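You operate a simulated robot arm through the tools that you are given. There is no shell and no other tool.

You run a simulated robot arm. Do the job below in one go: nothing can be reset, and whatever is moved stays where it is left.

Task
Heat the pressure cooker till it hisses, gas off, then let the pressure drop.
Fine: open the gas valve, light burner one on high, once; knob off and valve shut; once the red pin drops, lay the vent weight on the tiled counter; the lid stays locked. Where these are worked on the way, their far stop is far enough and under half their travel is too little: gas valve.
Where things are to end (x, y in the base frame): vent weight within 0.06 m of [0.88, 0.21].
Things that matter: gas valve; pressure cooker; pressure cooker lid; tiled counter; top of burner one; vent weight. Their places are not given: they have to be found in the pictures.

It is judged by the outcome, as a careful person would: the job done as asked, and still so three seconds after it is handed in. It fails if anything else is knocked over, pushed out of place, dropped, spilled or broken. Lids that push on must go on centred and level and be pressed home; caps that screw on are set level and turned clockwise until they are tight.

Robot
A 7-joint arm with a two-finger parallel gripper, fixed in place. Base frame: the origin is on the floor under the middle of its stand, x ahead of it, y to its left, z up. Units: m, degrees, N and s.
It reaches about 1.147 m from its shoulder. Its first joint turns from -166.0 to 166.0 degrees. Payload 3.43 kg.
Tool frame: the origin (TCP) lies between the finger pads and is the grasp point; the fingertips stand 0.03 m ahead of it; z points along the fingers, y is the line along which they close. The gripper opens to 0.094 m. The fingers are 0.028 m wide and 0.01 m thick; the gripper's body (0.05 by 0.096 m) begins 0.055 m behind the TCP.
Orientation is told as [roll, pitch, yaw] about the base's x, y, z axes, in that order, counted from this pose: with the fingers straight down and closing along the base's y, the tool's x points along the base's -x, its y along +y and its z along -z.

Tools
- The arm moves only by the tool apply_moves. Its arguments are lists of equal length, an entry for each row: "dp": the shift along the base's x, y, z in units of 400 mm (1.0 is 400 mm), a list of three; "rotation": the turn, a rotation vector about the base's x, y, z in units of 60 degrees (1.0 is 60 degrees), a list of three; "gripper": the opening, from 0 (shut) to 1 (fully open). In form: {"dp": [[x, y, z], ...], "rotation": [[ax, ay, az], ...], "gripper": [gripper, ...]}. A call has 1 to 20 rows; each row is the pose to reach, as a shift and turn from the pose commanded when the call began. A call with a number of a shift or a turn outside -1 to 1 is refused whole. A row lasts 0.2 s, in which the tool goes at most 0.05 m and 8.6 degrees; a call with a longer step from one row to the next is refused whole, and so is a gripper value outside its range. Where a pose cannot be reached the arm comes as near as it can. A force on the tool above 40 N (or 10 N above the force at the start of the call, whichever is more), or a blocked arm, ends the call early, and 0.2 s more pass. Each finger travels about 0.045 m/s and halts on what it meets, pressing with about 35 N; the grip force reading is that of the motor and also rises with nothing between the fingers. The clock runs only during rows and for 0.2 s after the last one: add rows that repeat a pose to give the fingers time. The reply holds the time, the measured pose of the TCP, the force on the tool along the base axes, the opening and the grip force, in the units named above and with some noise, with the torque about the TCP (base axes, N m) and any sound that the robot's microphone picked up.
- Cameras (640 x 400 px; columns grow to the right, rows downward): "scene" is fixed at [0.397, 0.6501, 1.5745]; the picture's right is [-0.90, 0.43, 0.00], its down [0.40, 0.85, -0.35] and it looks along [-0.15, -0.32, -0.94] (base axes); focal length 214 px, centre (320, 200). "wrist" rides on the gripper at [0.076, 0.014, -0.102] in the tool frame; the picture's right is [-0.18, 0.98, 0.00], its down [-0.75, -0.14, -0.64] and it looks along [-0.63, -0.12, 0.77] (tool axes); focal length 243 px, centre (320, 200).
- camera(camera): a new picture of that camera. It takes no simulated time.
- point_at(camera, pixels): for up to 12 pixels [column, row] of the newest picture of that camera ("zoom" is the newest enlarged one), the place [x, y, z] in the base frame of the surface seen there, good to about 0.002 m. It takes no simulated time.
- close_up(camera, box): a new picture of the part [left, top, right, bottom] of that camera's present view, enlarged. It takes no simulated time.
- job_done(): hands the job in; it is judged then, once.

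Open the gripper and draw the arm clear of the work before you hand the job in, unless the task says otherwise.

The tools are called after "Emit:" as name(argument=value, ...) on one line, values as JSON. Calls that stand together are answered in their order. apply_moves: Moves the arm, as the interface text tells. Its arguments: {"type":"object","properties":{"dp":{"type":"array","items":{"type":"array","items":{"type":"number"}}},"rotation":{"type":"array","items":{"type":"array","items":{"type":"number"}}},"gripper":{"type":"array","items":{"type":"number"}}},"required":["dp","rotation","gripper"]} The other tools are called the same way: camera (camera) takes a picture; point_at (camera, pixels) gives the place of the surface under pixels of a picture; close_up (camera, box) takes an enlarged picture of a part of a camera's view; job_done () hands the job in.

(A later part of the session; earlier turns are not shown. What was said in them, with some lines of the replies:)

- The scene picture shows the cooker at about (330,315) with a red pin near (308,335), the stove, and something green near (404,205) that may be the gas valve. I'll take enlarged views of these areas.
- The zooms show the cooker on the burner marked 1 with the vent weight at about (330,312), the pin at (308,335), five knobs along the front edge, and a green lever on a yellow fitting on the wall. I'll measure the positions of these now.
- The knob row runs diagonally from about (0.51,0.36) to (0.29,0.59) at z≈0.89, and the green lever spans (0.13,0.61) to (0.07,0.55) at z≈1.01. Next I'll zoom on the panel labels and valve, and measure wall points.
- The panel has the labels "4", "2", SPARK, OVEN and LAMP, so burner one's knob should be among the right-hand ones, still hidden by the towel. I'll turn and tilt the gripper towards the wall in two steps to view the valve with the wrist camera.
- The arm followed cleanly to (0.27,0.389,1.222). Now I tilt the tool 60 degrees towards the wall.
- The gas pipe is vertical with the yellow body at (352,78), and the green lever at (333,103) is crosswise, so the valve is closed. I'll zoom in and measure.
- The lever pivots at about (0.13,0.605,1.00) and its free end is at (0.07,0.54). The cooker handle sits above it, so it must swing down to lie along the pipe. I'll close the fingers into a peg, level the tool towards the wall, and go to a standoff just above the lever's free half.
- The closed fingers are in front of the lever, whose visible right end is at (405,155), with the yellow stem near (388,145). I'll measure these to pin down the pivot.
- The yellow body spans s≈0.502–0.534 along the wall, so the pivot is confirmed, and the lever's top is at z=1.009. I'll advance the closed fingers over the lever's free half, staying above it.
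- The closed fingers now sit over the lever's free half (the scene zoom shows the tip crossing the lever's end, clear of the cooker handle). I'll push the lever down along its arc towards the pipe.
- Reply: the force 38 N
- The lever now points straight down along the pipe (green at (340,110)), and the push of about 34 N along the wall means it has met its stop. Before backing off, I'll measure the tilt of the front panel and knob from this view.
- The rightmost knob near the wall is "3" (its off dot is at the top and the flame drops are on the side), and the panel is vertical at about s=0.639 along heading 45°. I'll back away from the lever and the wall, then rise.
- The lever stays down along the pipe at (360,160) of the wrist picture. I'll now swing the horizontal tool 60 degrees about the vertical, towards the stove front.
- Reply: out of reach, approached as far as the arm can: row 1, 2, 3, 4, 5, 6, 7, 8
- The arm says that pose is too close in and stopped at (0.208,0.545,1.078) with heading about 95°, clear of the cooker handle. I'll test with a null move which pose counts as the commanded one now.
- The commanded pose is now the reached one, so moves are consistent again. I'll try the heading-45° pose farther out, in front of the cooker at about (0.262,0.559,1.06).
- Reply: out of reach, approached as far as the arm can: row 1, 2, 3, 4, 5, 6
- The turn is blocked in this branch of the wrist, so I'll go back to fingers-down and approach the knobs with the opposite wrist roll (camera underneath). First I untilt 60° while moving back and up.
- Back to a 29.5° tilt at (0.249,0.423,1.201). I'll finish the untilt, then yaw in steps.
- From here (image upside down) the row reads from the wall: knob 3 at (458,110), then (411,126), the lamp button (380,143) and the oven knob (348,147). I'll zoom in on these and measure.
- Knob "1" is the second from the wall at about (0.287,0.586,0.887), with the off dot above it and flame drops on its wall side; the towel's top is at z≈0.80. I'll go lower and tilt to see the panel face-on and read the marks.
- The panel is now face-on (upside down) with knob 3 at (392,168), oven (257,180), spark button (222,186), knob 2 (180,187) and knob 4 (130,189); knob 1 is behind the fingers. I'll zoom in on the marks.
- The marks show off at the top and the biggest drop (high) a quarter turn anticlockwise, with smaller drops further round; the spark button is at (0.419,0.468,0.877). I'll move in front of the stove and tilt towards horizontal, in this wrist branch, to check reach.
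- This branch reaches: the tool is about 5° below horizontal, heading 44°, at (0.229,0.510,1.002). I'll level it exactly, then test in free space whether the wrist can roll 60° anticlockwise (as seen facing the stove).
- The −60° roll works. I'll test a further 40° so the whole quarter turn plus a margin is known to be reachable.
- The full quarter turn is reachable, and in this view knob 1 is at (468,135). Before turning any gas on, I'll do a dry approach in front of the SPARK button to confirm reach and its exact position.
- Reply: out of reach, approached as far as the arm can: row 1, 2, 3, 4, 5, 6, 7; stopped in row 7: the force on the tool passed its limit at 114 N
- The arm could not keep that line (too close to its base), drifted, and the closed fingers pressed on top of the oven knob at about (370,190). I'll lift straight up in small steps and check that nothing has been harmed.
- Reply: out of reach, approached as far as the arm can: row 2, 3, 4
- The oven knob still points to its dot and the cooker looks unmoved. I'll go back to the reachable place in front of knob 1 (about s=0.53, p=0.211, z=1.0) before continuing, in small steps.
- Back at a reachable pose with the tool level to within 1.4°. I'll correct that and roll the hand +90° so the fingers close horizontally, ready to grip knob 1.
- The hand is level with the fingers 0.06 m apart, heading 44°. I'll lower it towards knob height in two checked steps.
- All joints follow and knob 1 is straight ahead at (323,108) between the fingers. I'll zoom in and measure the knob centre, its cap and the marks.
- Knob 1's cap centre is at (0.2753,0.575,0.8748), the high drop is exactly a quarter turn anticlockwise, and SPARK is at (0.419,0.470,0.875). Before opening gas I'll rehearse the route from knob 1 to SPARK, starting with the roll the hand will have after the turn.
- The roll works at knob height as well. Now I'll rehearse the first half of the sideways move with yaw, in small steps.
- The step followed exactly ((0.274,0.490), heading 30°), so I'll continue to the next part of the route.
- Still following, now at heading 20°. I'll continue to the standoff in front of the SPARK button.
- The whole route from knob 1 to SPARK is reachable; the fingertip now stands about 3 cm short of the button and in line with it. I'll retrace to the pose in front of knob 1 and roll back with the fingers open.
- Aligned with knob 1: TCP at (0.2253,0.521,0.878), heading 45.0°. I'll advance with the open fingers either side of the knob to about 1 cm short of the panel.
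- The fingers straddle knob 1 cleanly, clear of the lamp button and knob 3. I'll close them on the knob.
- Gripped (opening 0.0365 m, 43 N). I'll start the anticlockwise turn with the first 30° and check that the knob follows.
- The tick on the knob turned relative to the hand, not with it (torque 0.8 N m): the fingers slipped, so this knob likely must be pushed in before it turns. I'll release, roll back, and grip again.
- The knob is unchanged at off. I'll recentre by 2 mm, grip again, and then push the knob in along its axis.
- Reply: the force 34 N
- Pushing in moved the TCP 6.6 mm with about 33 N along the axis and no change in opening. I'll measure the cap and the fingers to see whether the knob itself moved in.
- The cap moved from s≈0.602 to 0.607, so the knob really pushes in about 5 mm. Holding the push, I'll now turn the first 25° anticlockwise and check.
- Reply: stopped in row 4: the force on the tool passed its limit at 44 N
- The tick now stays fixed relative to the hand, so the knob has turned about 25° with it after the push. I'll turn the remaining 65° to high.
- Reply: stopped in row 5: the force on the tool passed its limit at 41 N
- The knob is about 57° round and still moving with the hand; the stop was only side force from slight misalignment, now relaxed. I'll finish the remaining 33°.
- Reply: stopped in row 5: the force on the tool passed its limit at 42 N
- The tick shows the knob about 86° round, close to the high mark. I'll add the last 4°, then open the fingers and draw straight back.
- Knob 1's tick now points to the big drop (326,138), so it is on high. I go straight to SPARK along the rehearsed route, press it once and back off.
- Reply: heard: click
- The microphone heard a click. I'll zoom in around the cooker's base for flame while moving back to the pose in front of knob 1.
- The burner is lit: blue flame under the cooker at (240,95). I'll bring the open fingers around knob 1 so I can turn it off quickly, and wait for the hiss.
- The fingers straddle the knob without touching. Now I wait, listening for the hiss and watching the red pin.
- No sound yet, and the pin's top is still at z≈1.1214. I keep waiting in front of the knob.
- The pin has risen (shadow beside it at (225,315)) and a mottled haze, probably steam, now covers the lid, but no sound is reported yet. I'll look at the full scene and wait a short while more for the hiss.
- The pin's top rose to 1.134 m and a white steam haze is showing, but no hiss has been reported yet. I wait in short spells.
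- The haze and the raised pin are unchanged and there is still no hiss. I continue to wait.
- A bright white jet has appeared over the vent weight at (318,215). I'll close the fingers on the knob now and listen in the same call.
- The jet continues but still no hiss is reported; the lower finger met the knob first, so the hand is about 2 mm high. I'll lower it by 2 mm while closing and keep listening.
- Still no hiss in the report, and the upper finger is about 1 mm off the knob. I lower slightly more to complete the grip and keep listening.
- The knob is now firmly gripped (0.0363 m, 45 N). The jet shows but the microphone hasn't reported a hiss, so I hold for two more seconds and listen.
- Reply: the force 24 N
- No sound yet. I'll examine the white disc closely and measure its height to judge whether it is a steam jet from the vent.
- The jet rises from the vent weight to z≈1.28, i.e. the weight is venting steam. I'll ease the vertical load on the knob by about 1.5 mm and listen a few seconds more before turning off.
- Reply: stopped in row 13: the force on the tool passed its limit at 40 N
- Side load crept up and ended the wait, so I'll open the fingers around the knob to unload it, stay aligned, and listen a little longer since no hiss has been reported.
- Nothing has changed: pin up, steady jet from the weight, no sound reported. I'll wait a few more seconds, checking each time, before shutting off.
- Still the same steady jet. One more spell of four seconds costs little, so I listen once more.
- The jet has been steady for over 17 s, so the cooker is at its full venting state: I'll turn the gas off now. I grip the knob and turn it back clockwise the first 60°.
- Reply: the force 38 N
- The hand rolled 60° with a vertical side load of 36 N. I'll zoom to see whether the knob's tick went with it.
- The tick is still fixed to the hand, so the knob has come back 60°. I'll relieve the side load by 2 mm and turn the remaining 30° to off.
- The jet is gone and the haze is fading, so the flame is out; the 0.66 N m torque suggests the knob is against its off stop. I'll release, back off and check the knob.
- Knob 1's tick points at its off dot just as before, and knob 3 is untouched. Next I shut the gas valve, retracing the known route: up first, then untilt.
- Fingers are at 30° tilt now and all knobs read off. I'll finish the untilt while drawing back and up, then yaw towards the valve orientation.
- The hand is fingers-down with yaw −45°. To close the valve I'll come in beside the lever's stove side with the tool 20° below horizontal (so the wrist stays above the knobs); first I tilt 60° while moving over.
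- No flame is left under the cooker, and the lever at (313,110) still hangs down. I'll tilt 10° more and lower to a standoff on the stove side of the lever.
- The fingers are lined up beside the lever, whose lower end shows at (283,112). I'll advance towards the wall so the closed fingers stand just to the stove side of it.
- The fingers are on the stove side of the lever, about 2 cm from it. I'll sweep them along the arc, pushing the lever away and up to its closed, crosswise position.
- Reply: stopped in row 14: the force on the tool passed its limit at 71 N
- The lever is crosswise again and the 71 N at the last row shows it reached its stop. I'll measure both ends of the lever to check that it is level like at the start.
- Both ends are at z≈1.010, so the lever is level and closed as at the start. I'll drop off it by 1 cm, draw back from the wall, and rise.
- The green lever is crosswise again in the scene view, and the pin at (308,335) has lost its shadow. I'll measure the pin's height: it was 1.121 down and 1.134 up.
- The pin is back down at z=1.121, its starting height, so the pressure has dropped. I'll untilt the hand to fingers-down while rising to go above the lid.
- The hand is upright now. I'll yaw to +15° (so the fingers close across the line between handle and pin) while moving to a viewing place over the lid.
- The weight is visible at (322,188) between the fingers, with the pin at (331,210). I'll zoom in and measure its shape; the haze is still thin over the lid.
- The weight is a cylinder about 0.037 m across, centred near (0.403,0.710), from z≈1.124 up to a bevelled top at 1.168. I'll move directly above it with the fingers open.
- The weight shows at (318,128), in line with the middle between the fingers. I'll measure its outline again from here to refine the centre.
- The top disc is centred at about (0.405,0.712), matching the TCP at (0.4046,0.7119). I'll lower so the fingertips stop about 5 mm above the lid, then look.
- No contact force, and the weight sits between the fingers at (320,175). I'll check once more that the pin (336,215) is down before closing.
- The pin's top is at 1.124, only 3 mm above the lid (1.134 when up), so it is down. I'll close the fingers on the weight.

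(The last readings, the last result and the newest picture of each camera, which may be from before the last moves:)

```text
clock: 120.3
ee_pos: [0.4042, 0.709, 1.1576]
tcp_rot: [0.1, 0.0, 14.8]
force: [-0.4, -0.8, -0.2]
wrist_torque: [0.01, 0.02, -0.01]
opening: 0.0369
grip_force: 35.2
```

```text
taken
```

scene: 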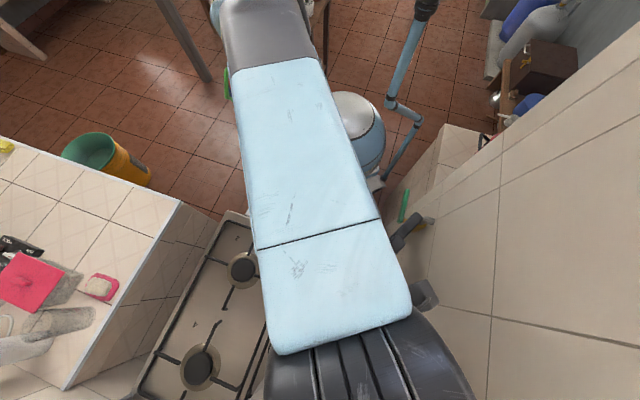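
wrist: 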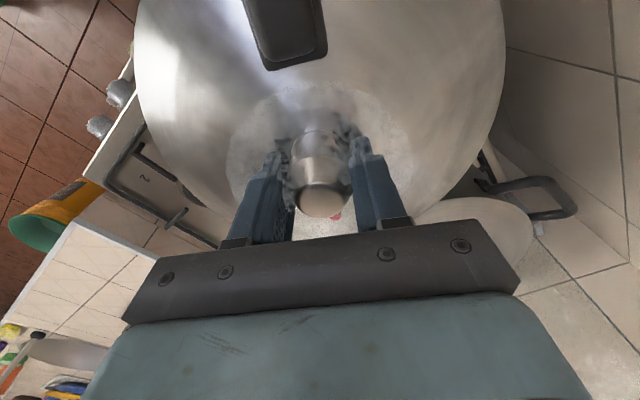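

The weight is held (0.0369 m, 35 N) with no side force. I'll lift it slowly, straight up.

Emit:
apply_moves(dp=[[0, 0, 0.02], [0, 0, 0.04], [0, 0, 0.06], [0, 0, 0.085], [0, 0, 0.11], [0, 0, 0.14], [0, 0, 0.17], [0, 0, 0.2]], rotation=[[0, 0, 0], [0, 0, 0], [0, 0, 0], [0, 0, 0], [0, 0, 0], [0, 0, 0], [0, 0, 0], [0, 0, 0]], gripper=[0.3, 0.3, 0.3, 0.3, 0.3, 0.3, 0.3, 0.3])

Emit:
camera(camera="wrist")

```text
clock: 122.1
ee_pos: [0.405, 0.7107, 1.2371]
tcp_rot: [0.1, 0.1, 14.6]
force: [-0.2, -0.4, -1.2]
wrist_torque: [0.02, -0.05, 0.02]
opening: 0.037
grip_force: 35.1
```

```text
taken
```

wrist: 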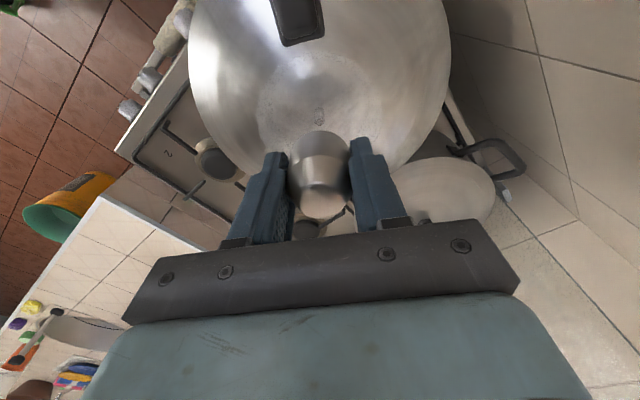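

The weight is up and the bare vent pipe shows on the lid at (320,115), with no steam left. I'll raise it a bit more and carry it halfway towards the counter.

Emit:
apply_moves(dp=[[0, 0, 0.06], [0, 0, 0.125], [0.06, -0.063, 0.125], [0.12, -0.126, 0.125], [0.18, -0.19, 0.125], [0.24, -0.253, 0.125], [0.3, -0.316, 0.125], [0.36, -0.379, 0.125], [0.42, -0.442, 0.125], [0.48, -0.505, 0.125], [0.54, -0.568, 0.125], [0.594, -0.626, 0.125]], rotation=[[0, 0, 0], [0, 0, 0], [0, 0, 0], [0, 0, 0], [0, 0, 0], [0, 0, 0], [0, 0, 0], [0, 0, 0], [0, 0, 0], [0, 0, 0], [0, 0, 0], [0, 0, 0]], gripper=[0.3, 0.3, 0.3, 0.3, 0.3, 0.3, 0.3, 0.3, 0.3, 0.3, 0.3, 0.3])

Emit:
camera(camera="scene")

Emit:
camera(camera="wrist")

```text
clock: 124.7
ee_pos: [0.6445, 0.4591, 1.2882]
tcp_rot: [0.0, 0.2, 14.8]
force: [-0.4, 0.8, -0.4]
wrist_torque: [0.0, -0.06, 0.03]
opening: 0.0368
grip_force: 35.0
```

```text
taken
```

scene: 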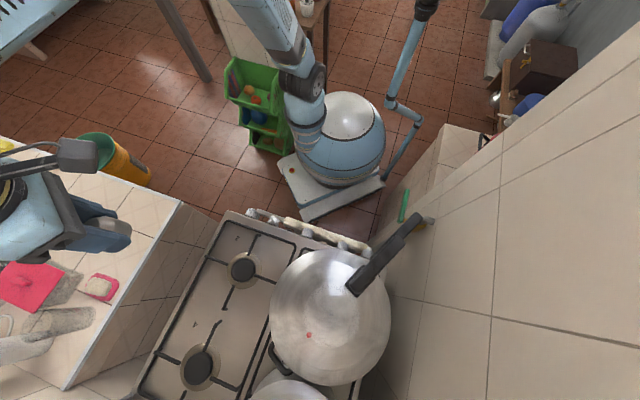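

```text
taken
```

wrist: 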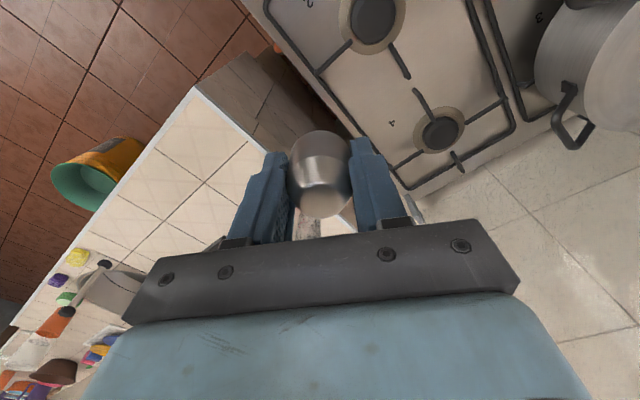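

The cooker stands where it was and the weight is secure. I'll carry it on to above (0.88, 0.21).

Emit:
apply_moves(dp=[[0.059, -0.0623, 0], [0.118, -0.1246, 0], [0.177, -0.187, 0], [0.2356, -0.249, 0], [0.2945, -0.3114, 0], [0.3534, -0.3737, 0], [0.4123, -0.436, 0], [0.471, -0.498, 0], [0.53, -0.5605, 0], [0.589, -0.6228, 0], [0.589, -0.6228, -0.1], [0.589, -0.6228, -0.2], [0.589, -0.6228, -0.3], [0.589, -0.6228, -0.4], [0.589, -0.6228, -0.5]], rotation=[[0, 0, 0], [0, 0, 0], [0, 0, 0], [0, 0, 0], [0, 0, 0], [0, 0, 0], [0, 0, 0], [0, 0, 0], [0, 0, 0], [0, 0, 0], [0, 0, 0], [0, 0, 0], [0, 0, 0], [0, 0, 0], [0, 0, 0]], gripper=[0.3, 0.3, 0.3, 0.3, 0.3, 0.3, 0.3, 0.3, 0.3, 0.3, 0.3, 0.3, 0.3, 0.3, 0.3])

Emit:
camera(camera="scene")

Emit:
camera(camera="wrist")

```text
clock: 127.9
ee_pos: [0.8785, 0.2126, 1.0859]
tcp_rot: [0.1, 0.2, 14.6]
force: [0.5, 0.5, 0.1]
wrist_torque: [0.0, -0.02, 0.02]
opening: 0.0369
grip_force: 35.6
```

```text
taken
```

scene: 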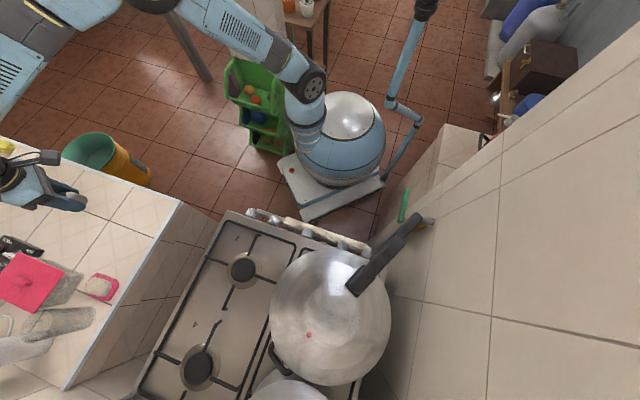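

```text
taken
```

wrist: 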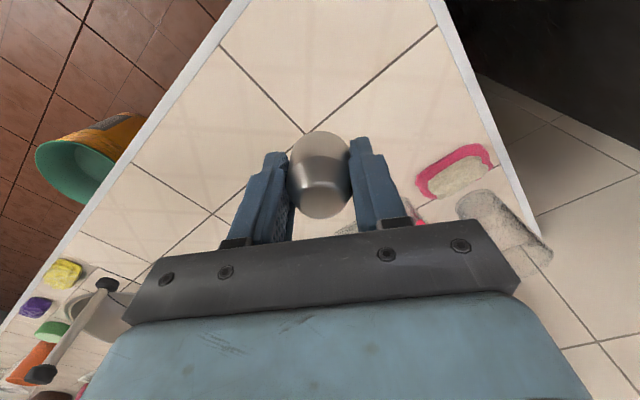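

The weight is over an open area of tiles. I'll measure the counter surface around the spot before lowering.

Emit:
point_at(camera="wrist", pixels=[[300, 110], [260, 145], [380, 120], [200, 190], [405, 210], [320, 230]])

Emit:
point_at(camera="scene", pixels=[[128, 216], [118, 225], [140, 235], [110, 240]])

```text
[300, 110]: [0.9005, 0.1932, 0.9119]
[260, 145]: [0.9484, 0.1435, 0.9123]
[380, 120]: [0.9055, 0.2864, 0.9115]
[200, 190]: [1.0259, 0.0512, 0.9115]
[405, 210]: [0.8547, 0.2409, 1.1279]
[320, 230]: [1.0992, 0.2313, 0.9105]
```

```text
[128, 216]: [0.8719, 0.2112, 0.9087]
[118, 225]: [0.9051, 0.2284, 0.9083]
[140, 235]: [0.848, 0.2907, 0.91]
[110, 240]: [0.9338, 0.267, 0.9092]
```

The counter top is at z≈0.910, so contact should come at a TCP height of about 0.944. I'll lower to 0.957 first.

Emit:
apply_moves(dp=[[0, 0, -0.08], [0, 0, -0.16], [0, 0, -0.23], [0, 0, -0.29], [0, 0, -0.3225]], rotation=[[0, 0, 0], [0, 0, 0], [0, 0, 0], [0, 0, 0], [0, 0, 0]], gripper=[0.3, 0.3, 0.3, 0.3, 0.3])

Emit:
camera(camera="wrist")

```text
clock: 129.1
ee_pos: [0.8793, 0.2117, 0.9575]
tcp_rot: [0.1, 0.1, 14.7]
force: [0.6, -0.2, 0.4]
wrist_torque: [-0.03, -0.01, 0.02]
opening: 0.0369
grip_force: 35.0
```

```text
taken
```

wrist: 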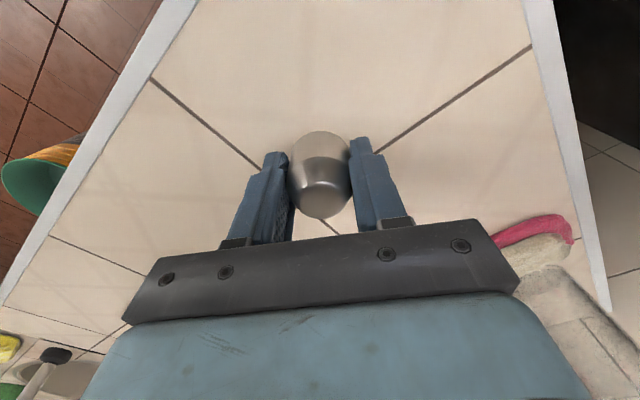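

No contact yet at 0.9575. I'll lower in 2 mm steps and watch the vertical force.

Emit:
apply_moves(dp=[[0, 0, -0.006], [0, 0, -0.012], [0, 0, -0.018], [0, 0, -0.024], [0, 0, -0.029]], rotation=[[0, 0, 0], [0, 0, 0], [0, 0, 0], [0, 0, 0], [0, 0, 0]], gripper=[0.3, 0.3, 0.3, 0.3, 0.3])

```text
clock: 130.3
ee_pos: [0.8786, 0.2107, 0.9462]
tcp_rot: [0.1, 0.1, 14.8]
force: [0.5, -0.2, -1.3]
wrist_torque: [0.01, 0.04, 0.02]
opening: 0.0372
grip_force: 35.3
```

Still free at 0.946. I continue down in 1 mm steps.

Emit:
apply_moves(dp=[[0, 0, -0.0025], [0, 0, -0.005], [0, 0, -0.0075]], rotation=[[0, 0, 0], [0, 0, 0], [0, 0, 0]], gripper=[0.3, 0.3, 0.3])

Emit:
close_up(camera="wrist", box=[240, 100, 410, 240])

```text
clock: 131.1
ee_pos: [0.8799, 0.2109, 0.945]
tcp_rot: [0.1, 0.1, 14.7]
force: [0.1, -0.7, -1.4]
wrist_torque: [-0.02, 0.02, 0.02]
opening: 0.0371
grip_force: 35.7
```

```text
2.86 times, centred on (325, 170) of wrist
```

zoom: 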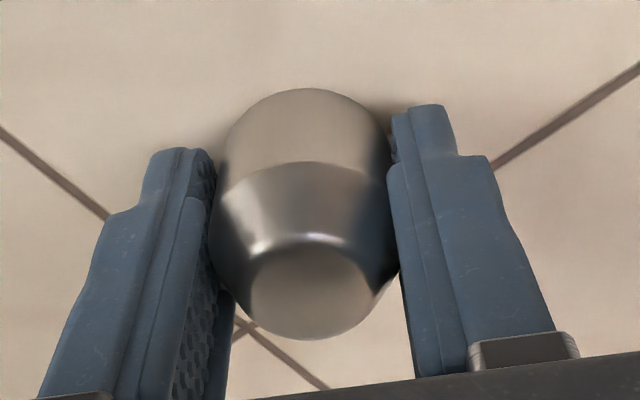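

The weight looks very close to its own contact shadow but the force is still near zero. I lower a few more millimetres in 1 mm steps.

Emit:
apply_moves(dp=[[0, 0, -0.0025], [0, 0, -0.005], [0, 0, -0.0075], [0, 0, -0.0075]], rotation=[[0, 0, 0], [0, 0, 0], [0, 0, 0], [0, 0, 0]], gripper=[0.3, 0.3, 0.3, 0.3])

```text
clock: 132.1
ee_pos: [0.88, 0.2121, 0.9433]
tcp_rot: [0.2, -0.1, 14.8]
force: [2.5, 2.7, 27.3]
wrist_torque: [-0.04, 0.14, -0.01]
opening: 0.0373
grip_force: 35.1
```

Contact: 27 N upward at z=0.943, so the weight rests on the tiles. I'll ease off the pressure by 2 mm, then open the fingers gently.

Emit:
apply_moves(dp=[[0, 0, 0.003], [0, 0, 0.005], [0, 0, 0.005]], rotation=[[0, 0, 0], [0, 0, 0], [0, 0, 0]], gripper=[0.3, 0.3, 0.3])

```text
clock: 132.9
ee_pos: [0.8796, 0.2114, 0.9428]
tcp_rot: [0.1, 0.0, 14.7]
force: [7.3, 3.0, 17.1]
wrist_torque: [-0.02, -0.28, 0.09]
opening: 0.0371
grip_force: 34.6
```

The load is down to 17 N. I'll ease another millimetre and then open.

Emit:
apply_moves(dp=[[0, 0, 0.002], [0, 0, 0.003], [0, 0, 0.003], [0, 0, 0.003], [0, 0, 0.003]], rotation=[[0, 0, 0], [0, 0, 0], [0, 0, 0], [0, 0, 0], [0, 0, 0]], gripper=[0.3, 0.3, 0.45, 0.55, 0.65])

Emit:
camera(camera="wrist")

```text
clock: 134.1
ee_pos: [0.8779, 0.2116, 0.9447]
tcp_rot: [0.1, 0.1, 14.7]
force: [-0.5, 0.1, -0.3]
wrist_torque: [-0.01, 0.0, 0.02]
opening: 0.0612
grip_force: 0.1
```

```text
taken
```

wrist: 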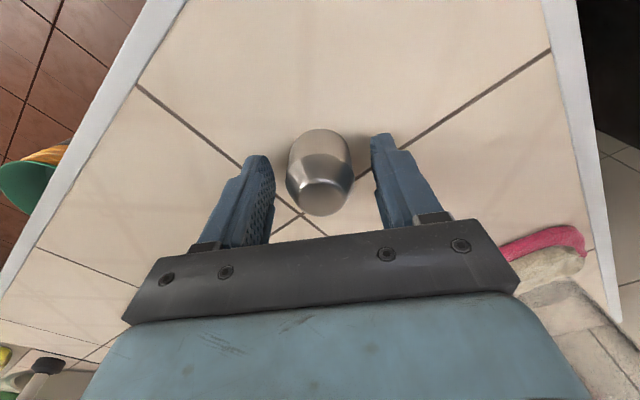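

The weight stands upright on the tiles between the open fingers. I'll raise the hand straight up, clear of it.

Emit:
apply_moves(dp=[[0, 0, 0.03], [0, 0, 0.07], [0, 0, 0.12], [0, 0, 0.2], [0, 0, 0.3], [0, 0, 0.4], [0, 0, 0.5], [0, 0, 0.6]], rotation=[[0, 0, 0], [0, 0, 0], [0, 0, 0], [0, 0, 0], [0, 0, 0], [0, 0, 0], [0, 0, 0], [0, 0, 0]], gripper=[0.65, 0.65, 0.65, 0.65, 0.65, 0.65, 0.8, 1])

Emit:
apply_moves(dp=[[-0.1, 0.02, 0.02], [-0.2, 0.04, 0.04], [-0.3, 0.06, 0.06], [-0.4, 0.08, 0.08], [-0.5, 0.1, 0.1], [-0.6, 0.12, 0.1], [-0.7, 0.14, 0.1], [-0.8, 0.16, 0.1]], rotation=[[0, 0, 0], [0, 0, 0], [0, 0, 0], [0, 0, 0], [0, 0, 0], [0, 0, 0], [0, 0, 0], [0, 0, 0]], gripper=[1, 1, 1, 1, 1, 1, 1, 1])

Emit:
camera(camera="scene")

Emit:
close_up(camera="scene", box=[80, 180, 180, 260])

Emit:
camera(camera="wrist")

```text
clock: 135.9
ee_pos: [0.8791, 0.2099, 1.1838]
tcp_rot: [0.1, 0.1, 14.8]
force: [0.4, -0.3, -1.0]
wrist_torque: [-0.02, 0.02, 0.0]
opening: 0.094
grip_force: 0.1
```

```text
clock: 137.7
ee_pos: [0.5577, 0.2777, 1.2269]
tcp_rot: [0.0, 0.2, 14.6]
force: [0.8, 0.2, -0.6]
wrist_torque: [0.0, 0.03, -0.01]
opening: 0.094
grip_force: 0.0
```

```text
taken
```

scene: 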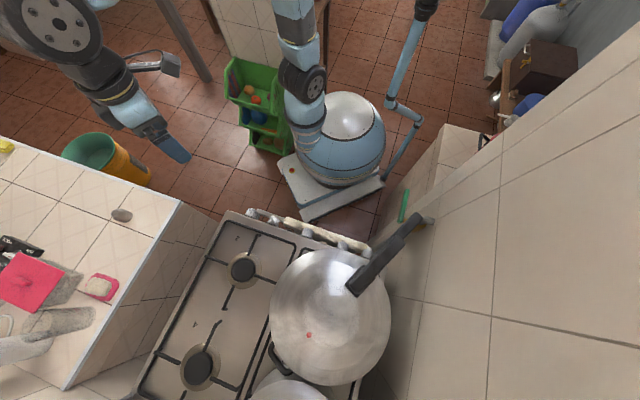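

```text
5.00 times, centred on (130, 220) of scene
```

zoom: 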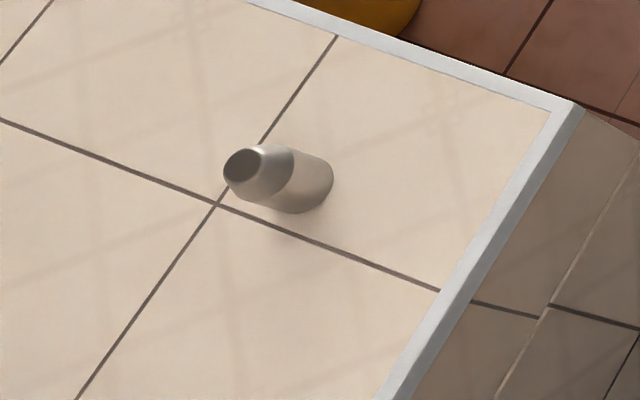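

```text
taken
```

wrist: 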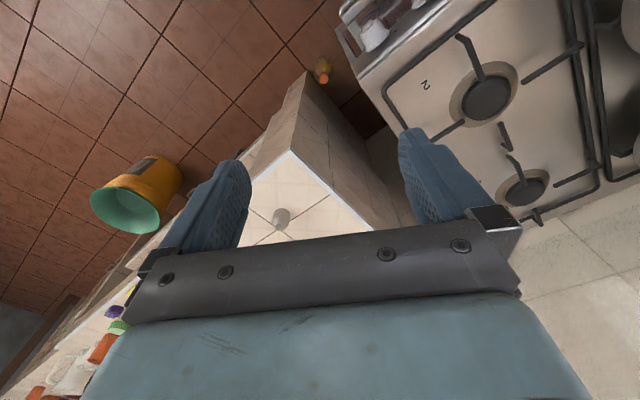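

The weight stands on the counter at (121,215), the lever is crosswise, the lid and handle are unchanged. I'll verify positions and take last close looks at the knobs and the cooker.

Emit:
point_at(camera="scene", pixels=[[121, 214], [117, 213], [128, 218], [404, 205], [408, 192], [401, 219], [308, 335], [355, 285], [330, 375], [275, 310], [331, 312]])

Emit:
close_up(camera="scene", box=[220, 180, 460, 330])

Emit:
close_up(camera="scene", box=[240, 240, 432, 400])

```text
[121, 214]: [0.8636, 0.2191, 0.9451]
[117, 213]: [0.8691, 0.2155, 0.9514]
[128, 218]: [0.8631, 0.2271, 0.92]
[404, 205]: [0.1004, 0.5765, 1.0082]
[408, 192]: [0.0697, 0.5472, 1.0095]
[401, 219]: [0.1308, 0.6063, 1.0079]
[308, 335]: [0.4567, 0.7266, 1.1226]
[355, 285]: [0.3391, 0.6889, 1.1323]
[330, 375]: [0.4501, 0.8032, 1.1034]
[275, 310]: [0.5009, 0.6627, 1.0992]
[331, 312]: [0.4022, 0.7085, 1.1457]
```

```text
2.67 times, centred on (340, 255) of scene
```

zoom: 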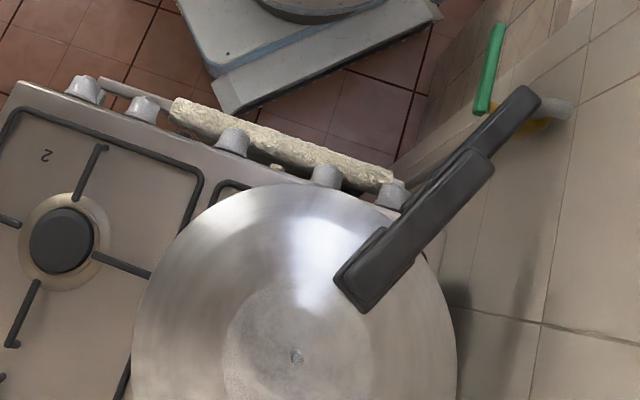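

```text
2.50 times, centred on (336, 320) of scene
```

zoom: 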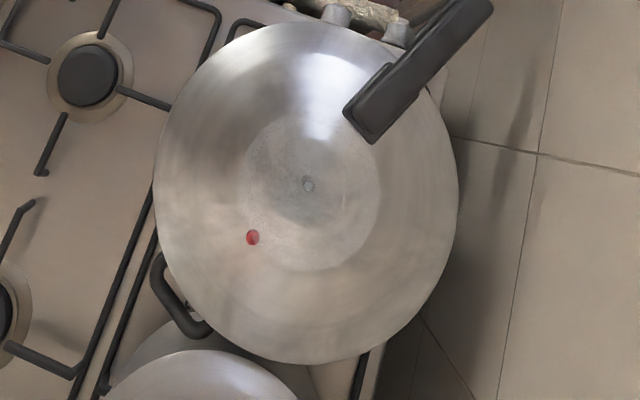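

Cooker, handle and lever are at their starting coordinates, the pin is down, and the weight stands at about (0.88,0.21). I'll take one last look at the knob positions from the earlier viewing place.

Emit:
apply_moves(dp=[[-0.092, 0.035, 0], [-0.184, 0.07, 0], [-0.276, 0.106, 0], [-0.3675, 0.1415, 0], [-0.459, 0.177, 0], [-0.551, 0.212, 0], [-0.643, 0.248, 0], [-0.735, 0.283, 0]], rotation=[[0, 0, 0.045], [0, 0, 0.09], [0, 0, 0.134], [0, 0, 0.1785], [0, 0, 0.223], [0, 0, 0.268], [0, 0, 0.3125], [0, 0, 0.357]], gripper=[1, 1, 1, 1, 1, 1, 1, 1])

Emit:
camera(camera="wrist")

Emit:
close_up(camera="wrist", box=[330, 60, 510, 180])

Emit:
close_up(camera="wrist", box=[220, 110, 380, 220])

```text
clock: 139.5
ee_pos: [0.2659, 0.3856, 1.2233]
tcp_rot: [0.1, 0.1, 36.2]
force: [0.4, 0.5, -0.6]
wrist_torque: [-0.03, 0.02, -0.01]
opening: 0.094
grip_force: 0.1
```

```text
taken
```

wrist: 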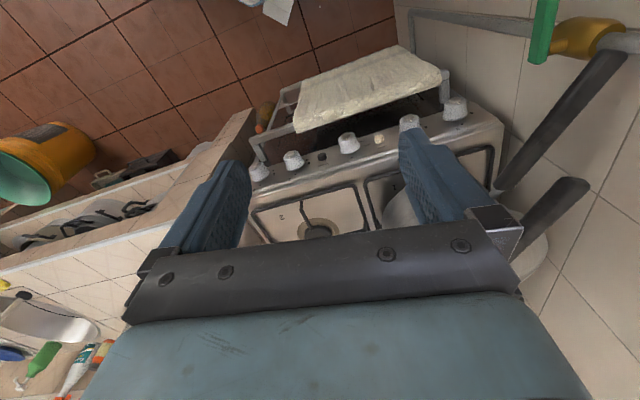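

```text
3.33 times, centred on (420, 120) of wrist
```

zoom: 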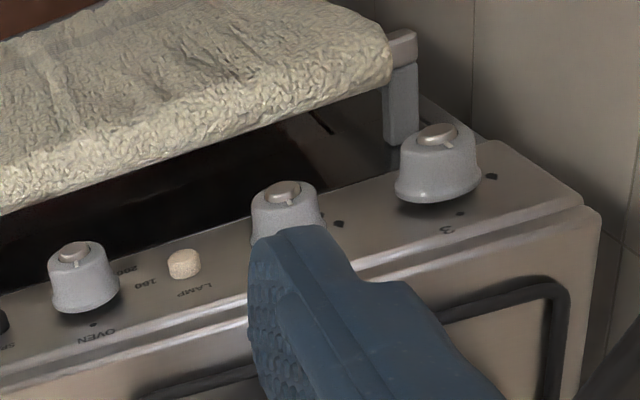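

```text
3.64 times, centred on (300, 165) of wrist
```

zoom: 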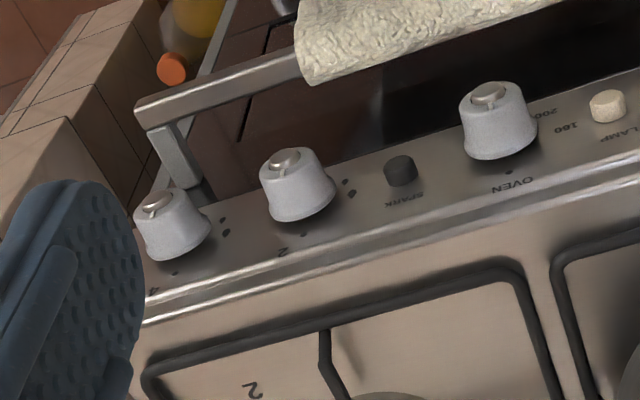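

The other knobs are untouched. I'll zoom tightly on knobs 1 and 3 to compare their ticks.

Emit:
close_up(camera="wrist", box=[390, 90, 480, 150])

```text
6.67 times, centred on (435, 120) of wrist
```

zoom: 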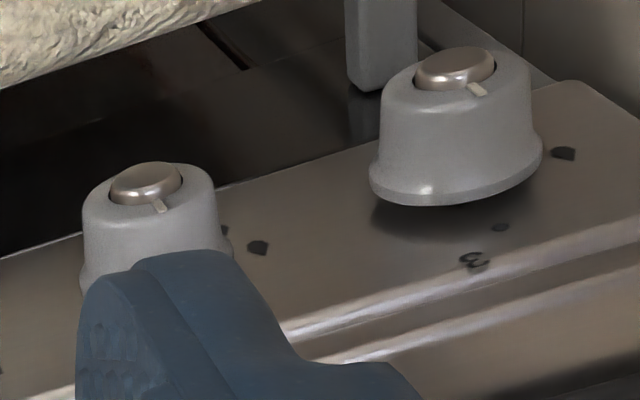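

Knob 1's tick points up at its off dot like the others, the valve is shut, the pin is down, the lid is on and the weight is on the counter. The hand is open and clear, so I hand the job in.

Emit:
job_done()

```text
The job is handed in.
```

I did the whole job and handed it in, but one step rests on what I saw: the microphone never reported a hiss. The only sound it picked up was the click of the igniter.

- **Heating:** I opened the gas valve to its stop, turned knob 1 to high and pressed SPARK once, and the burner lit. The red pin rose and steady steam came from the vent weight. I waited about 17 seconds of steady steam, took that as the hiss, and turned the gas off.
- **Shut-off:** Knob 1 is back at its off mark with the flame out. The valve lever is level again, as at the start.
- **Pressure release:** The pin's top dropped back to its starting height before I touched the weight. The lid was never unlocked.
- **Vent weight:** It stands upright on the tiled counter at about (0.88, 0.21).
- **Mishap:** While rehearsing the move to SPARK, the arm drifted and pressed on the oven knob with 114 N. The knob still points to off and I saw no damage.

The cooker and its handle measured at their starting positions, and the other knobs look untouched. The gripper is open and the arm is clear of the stove and counter.
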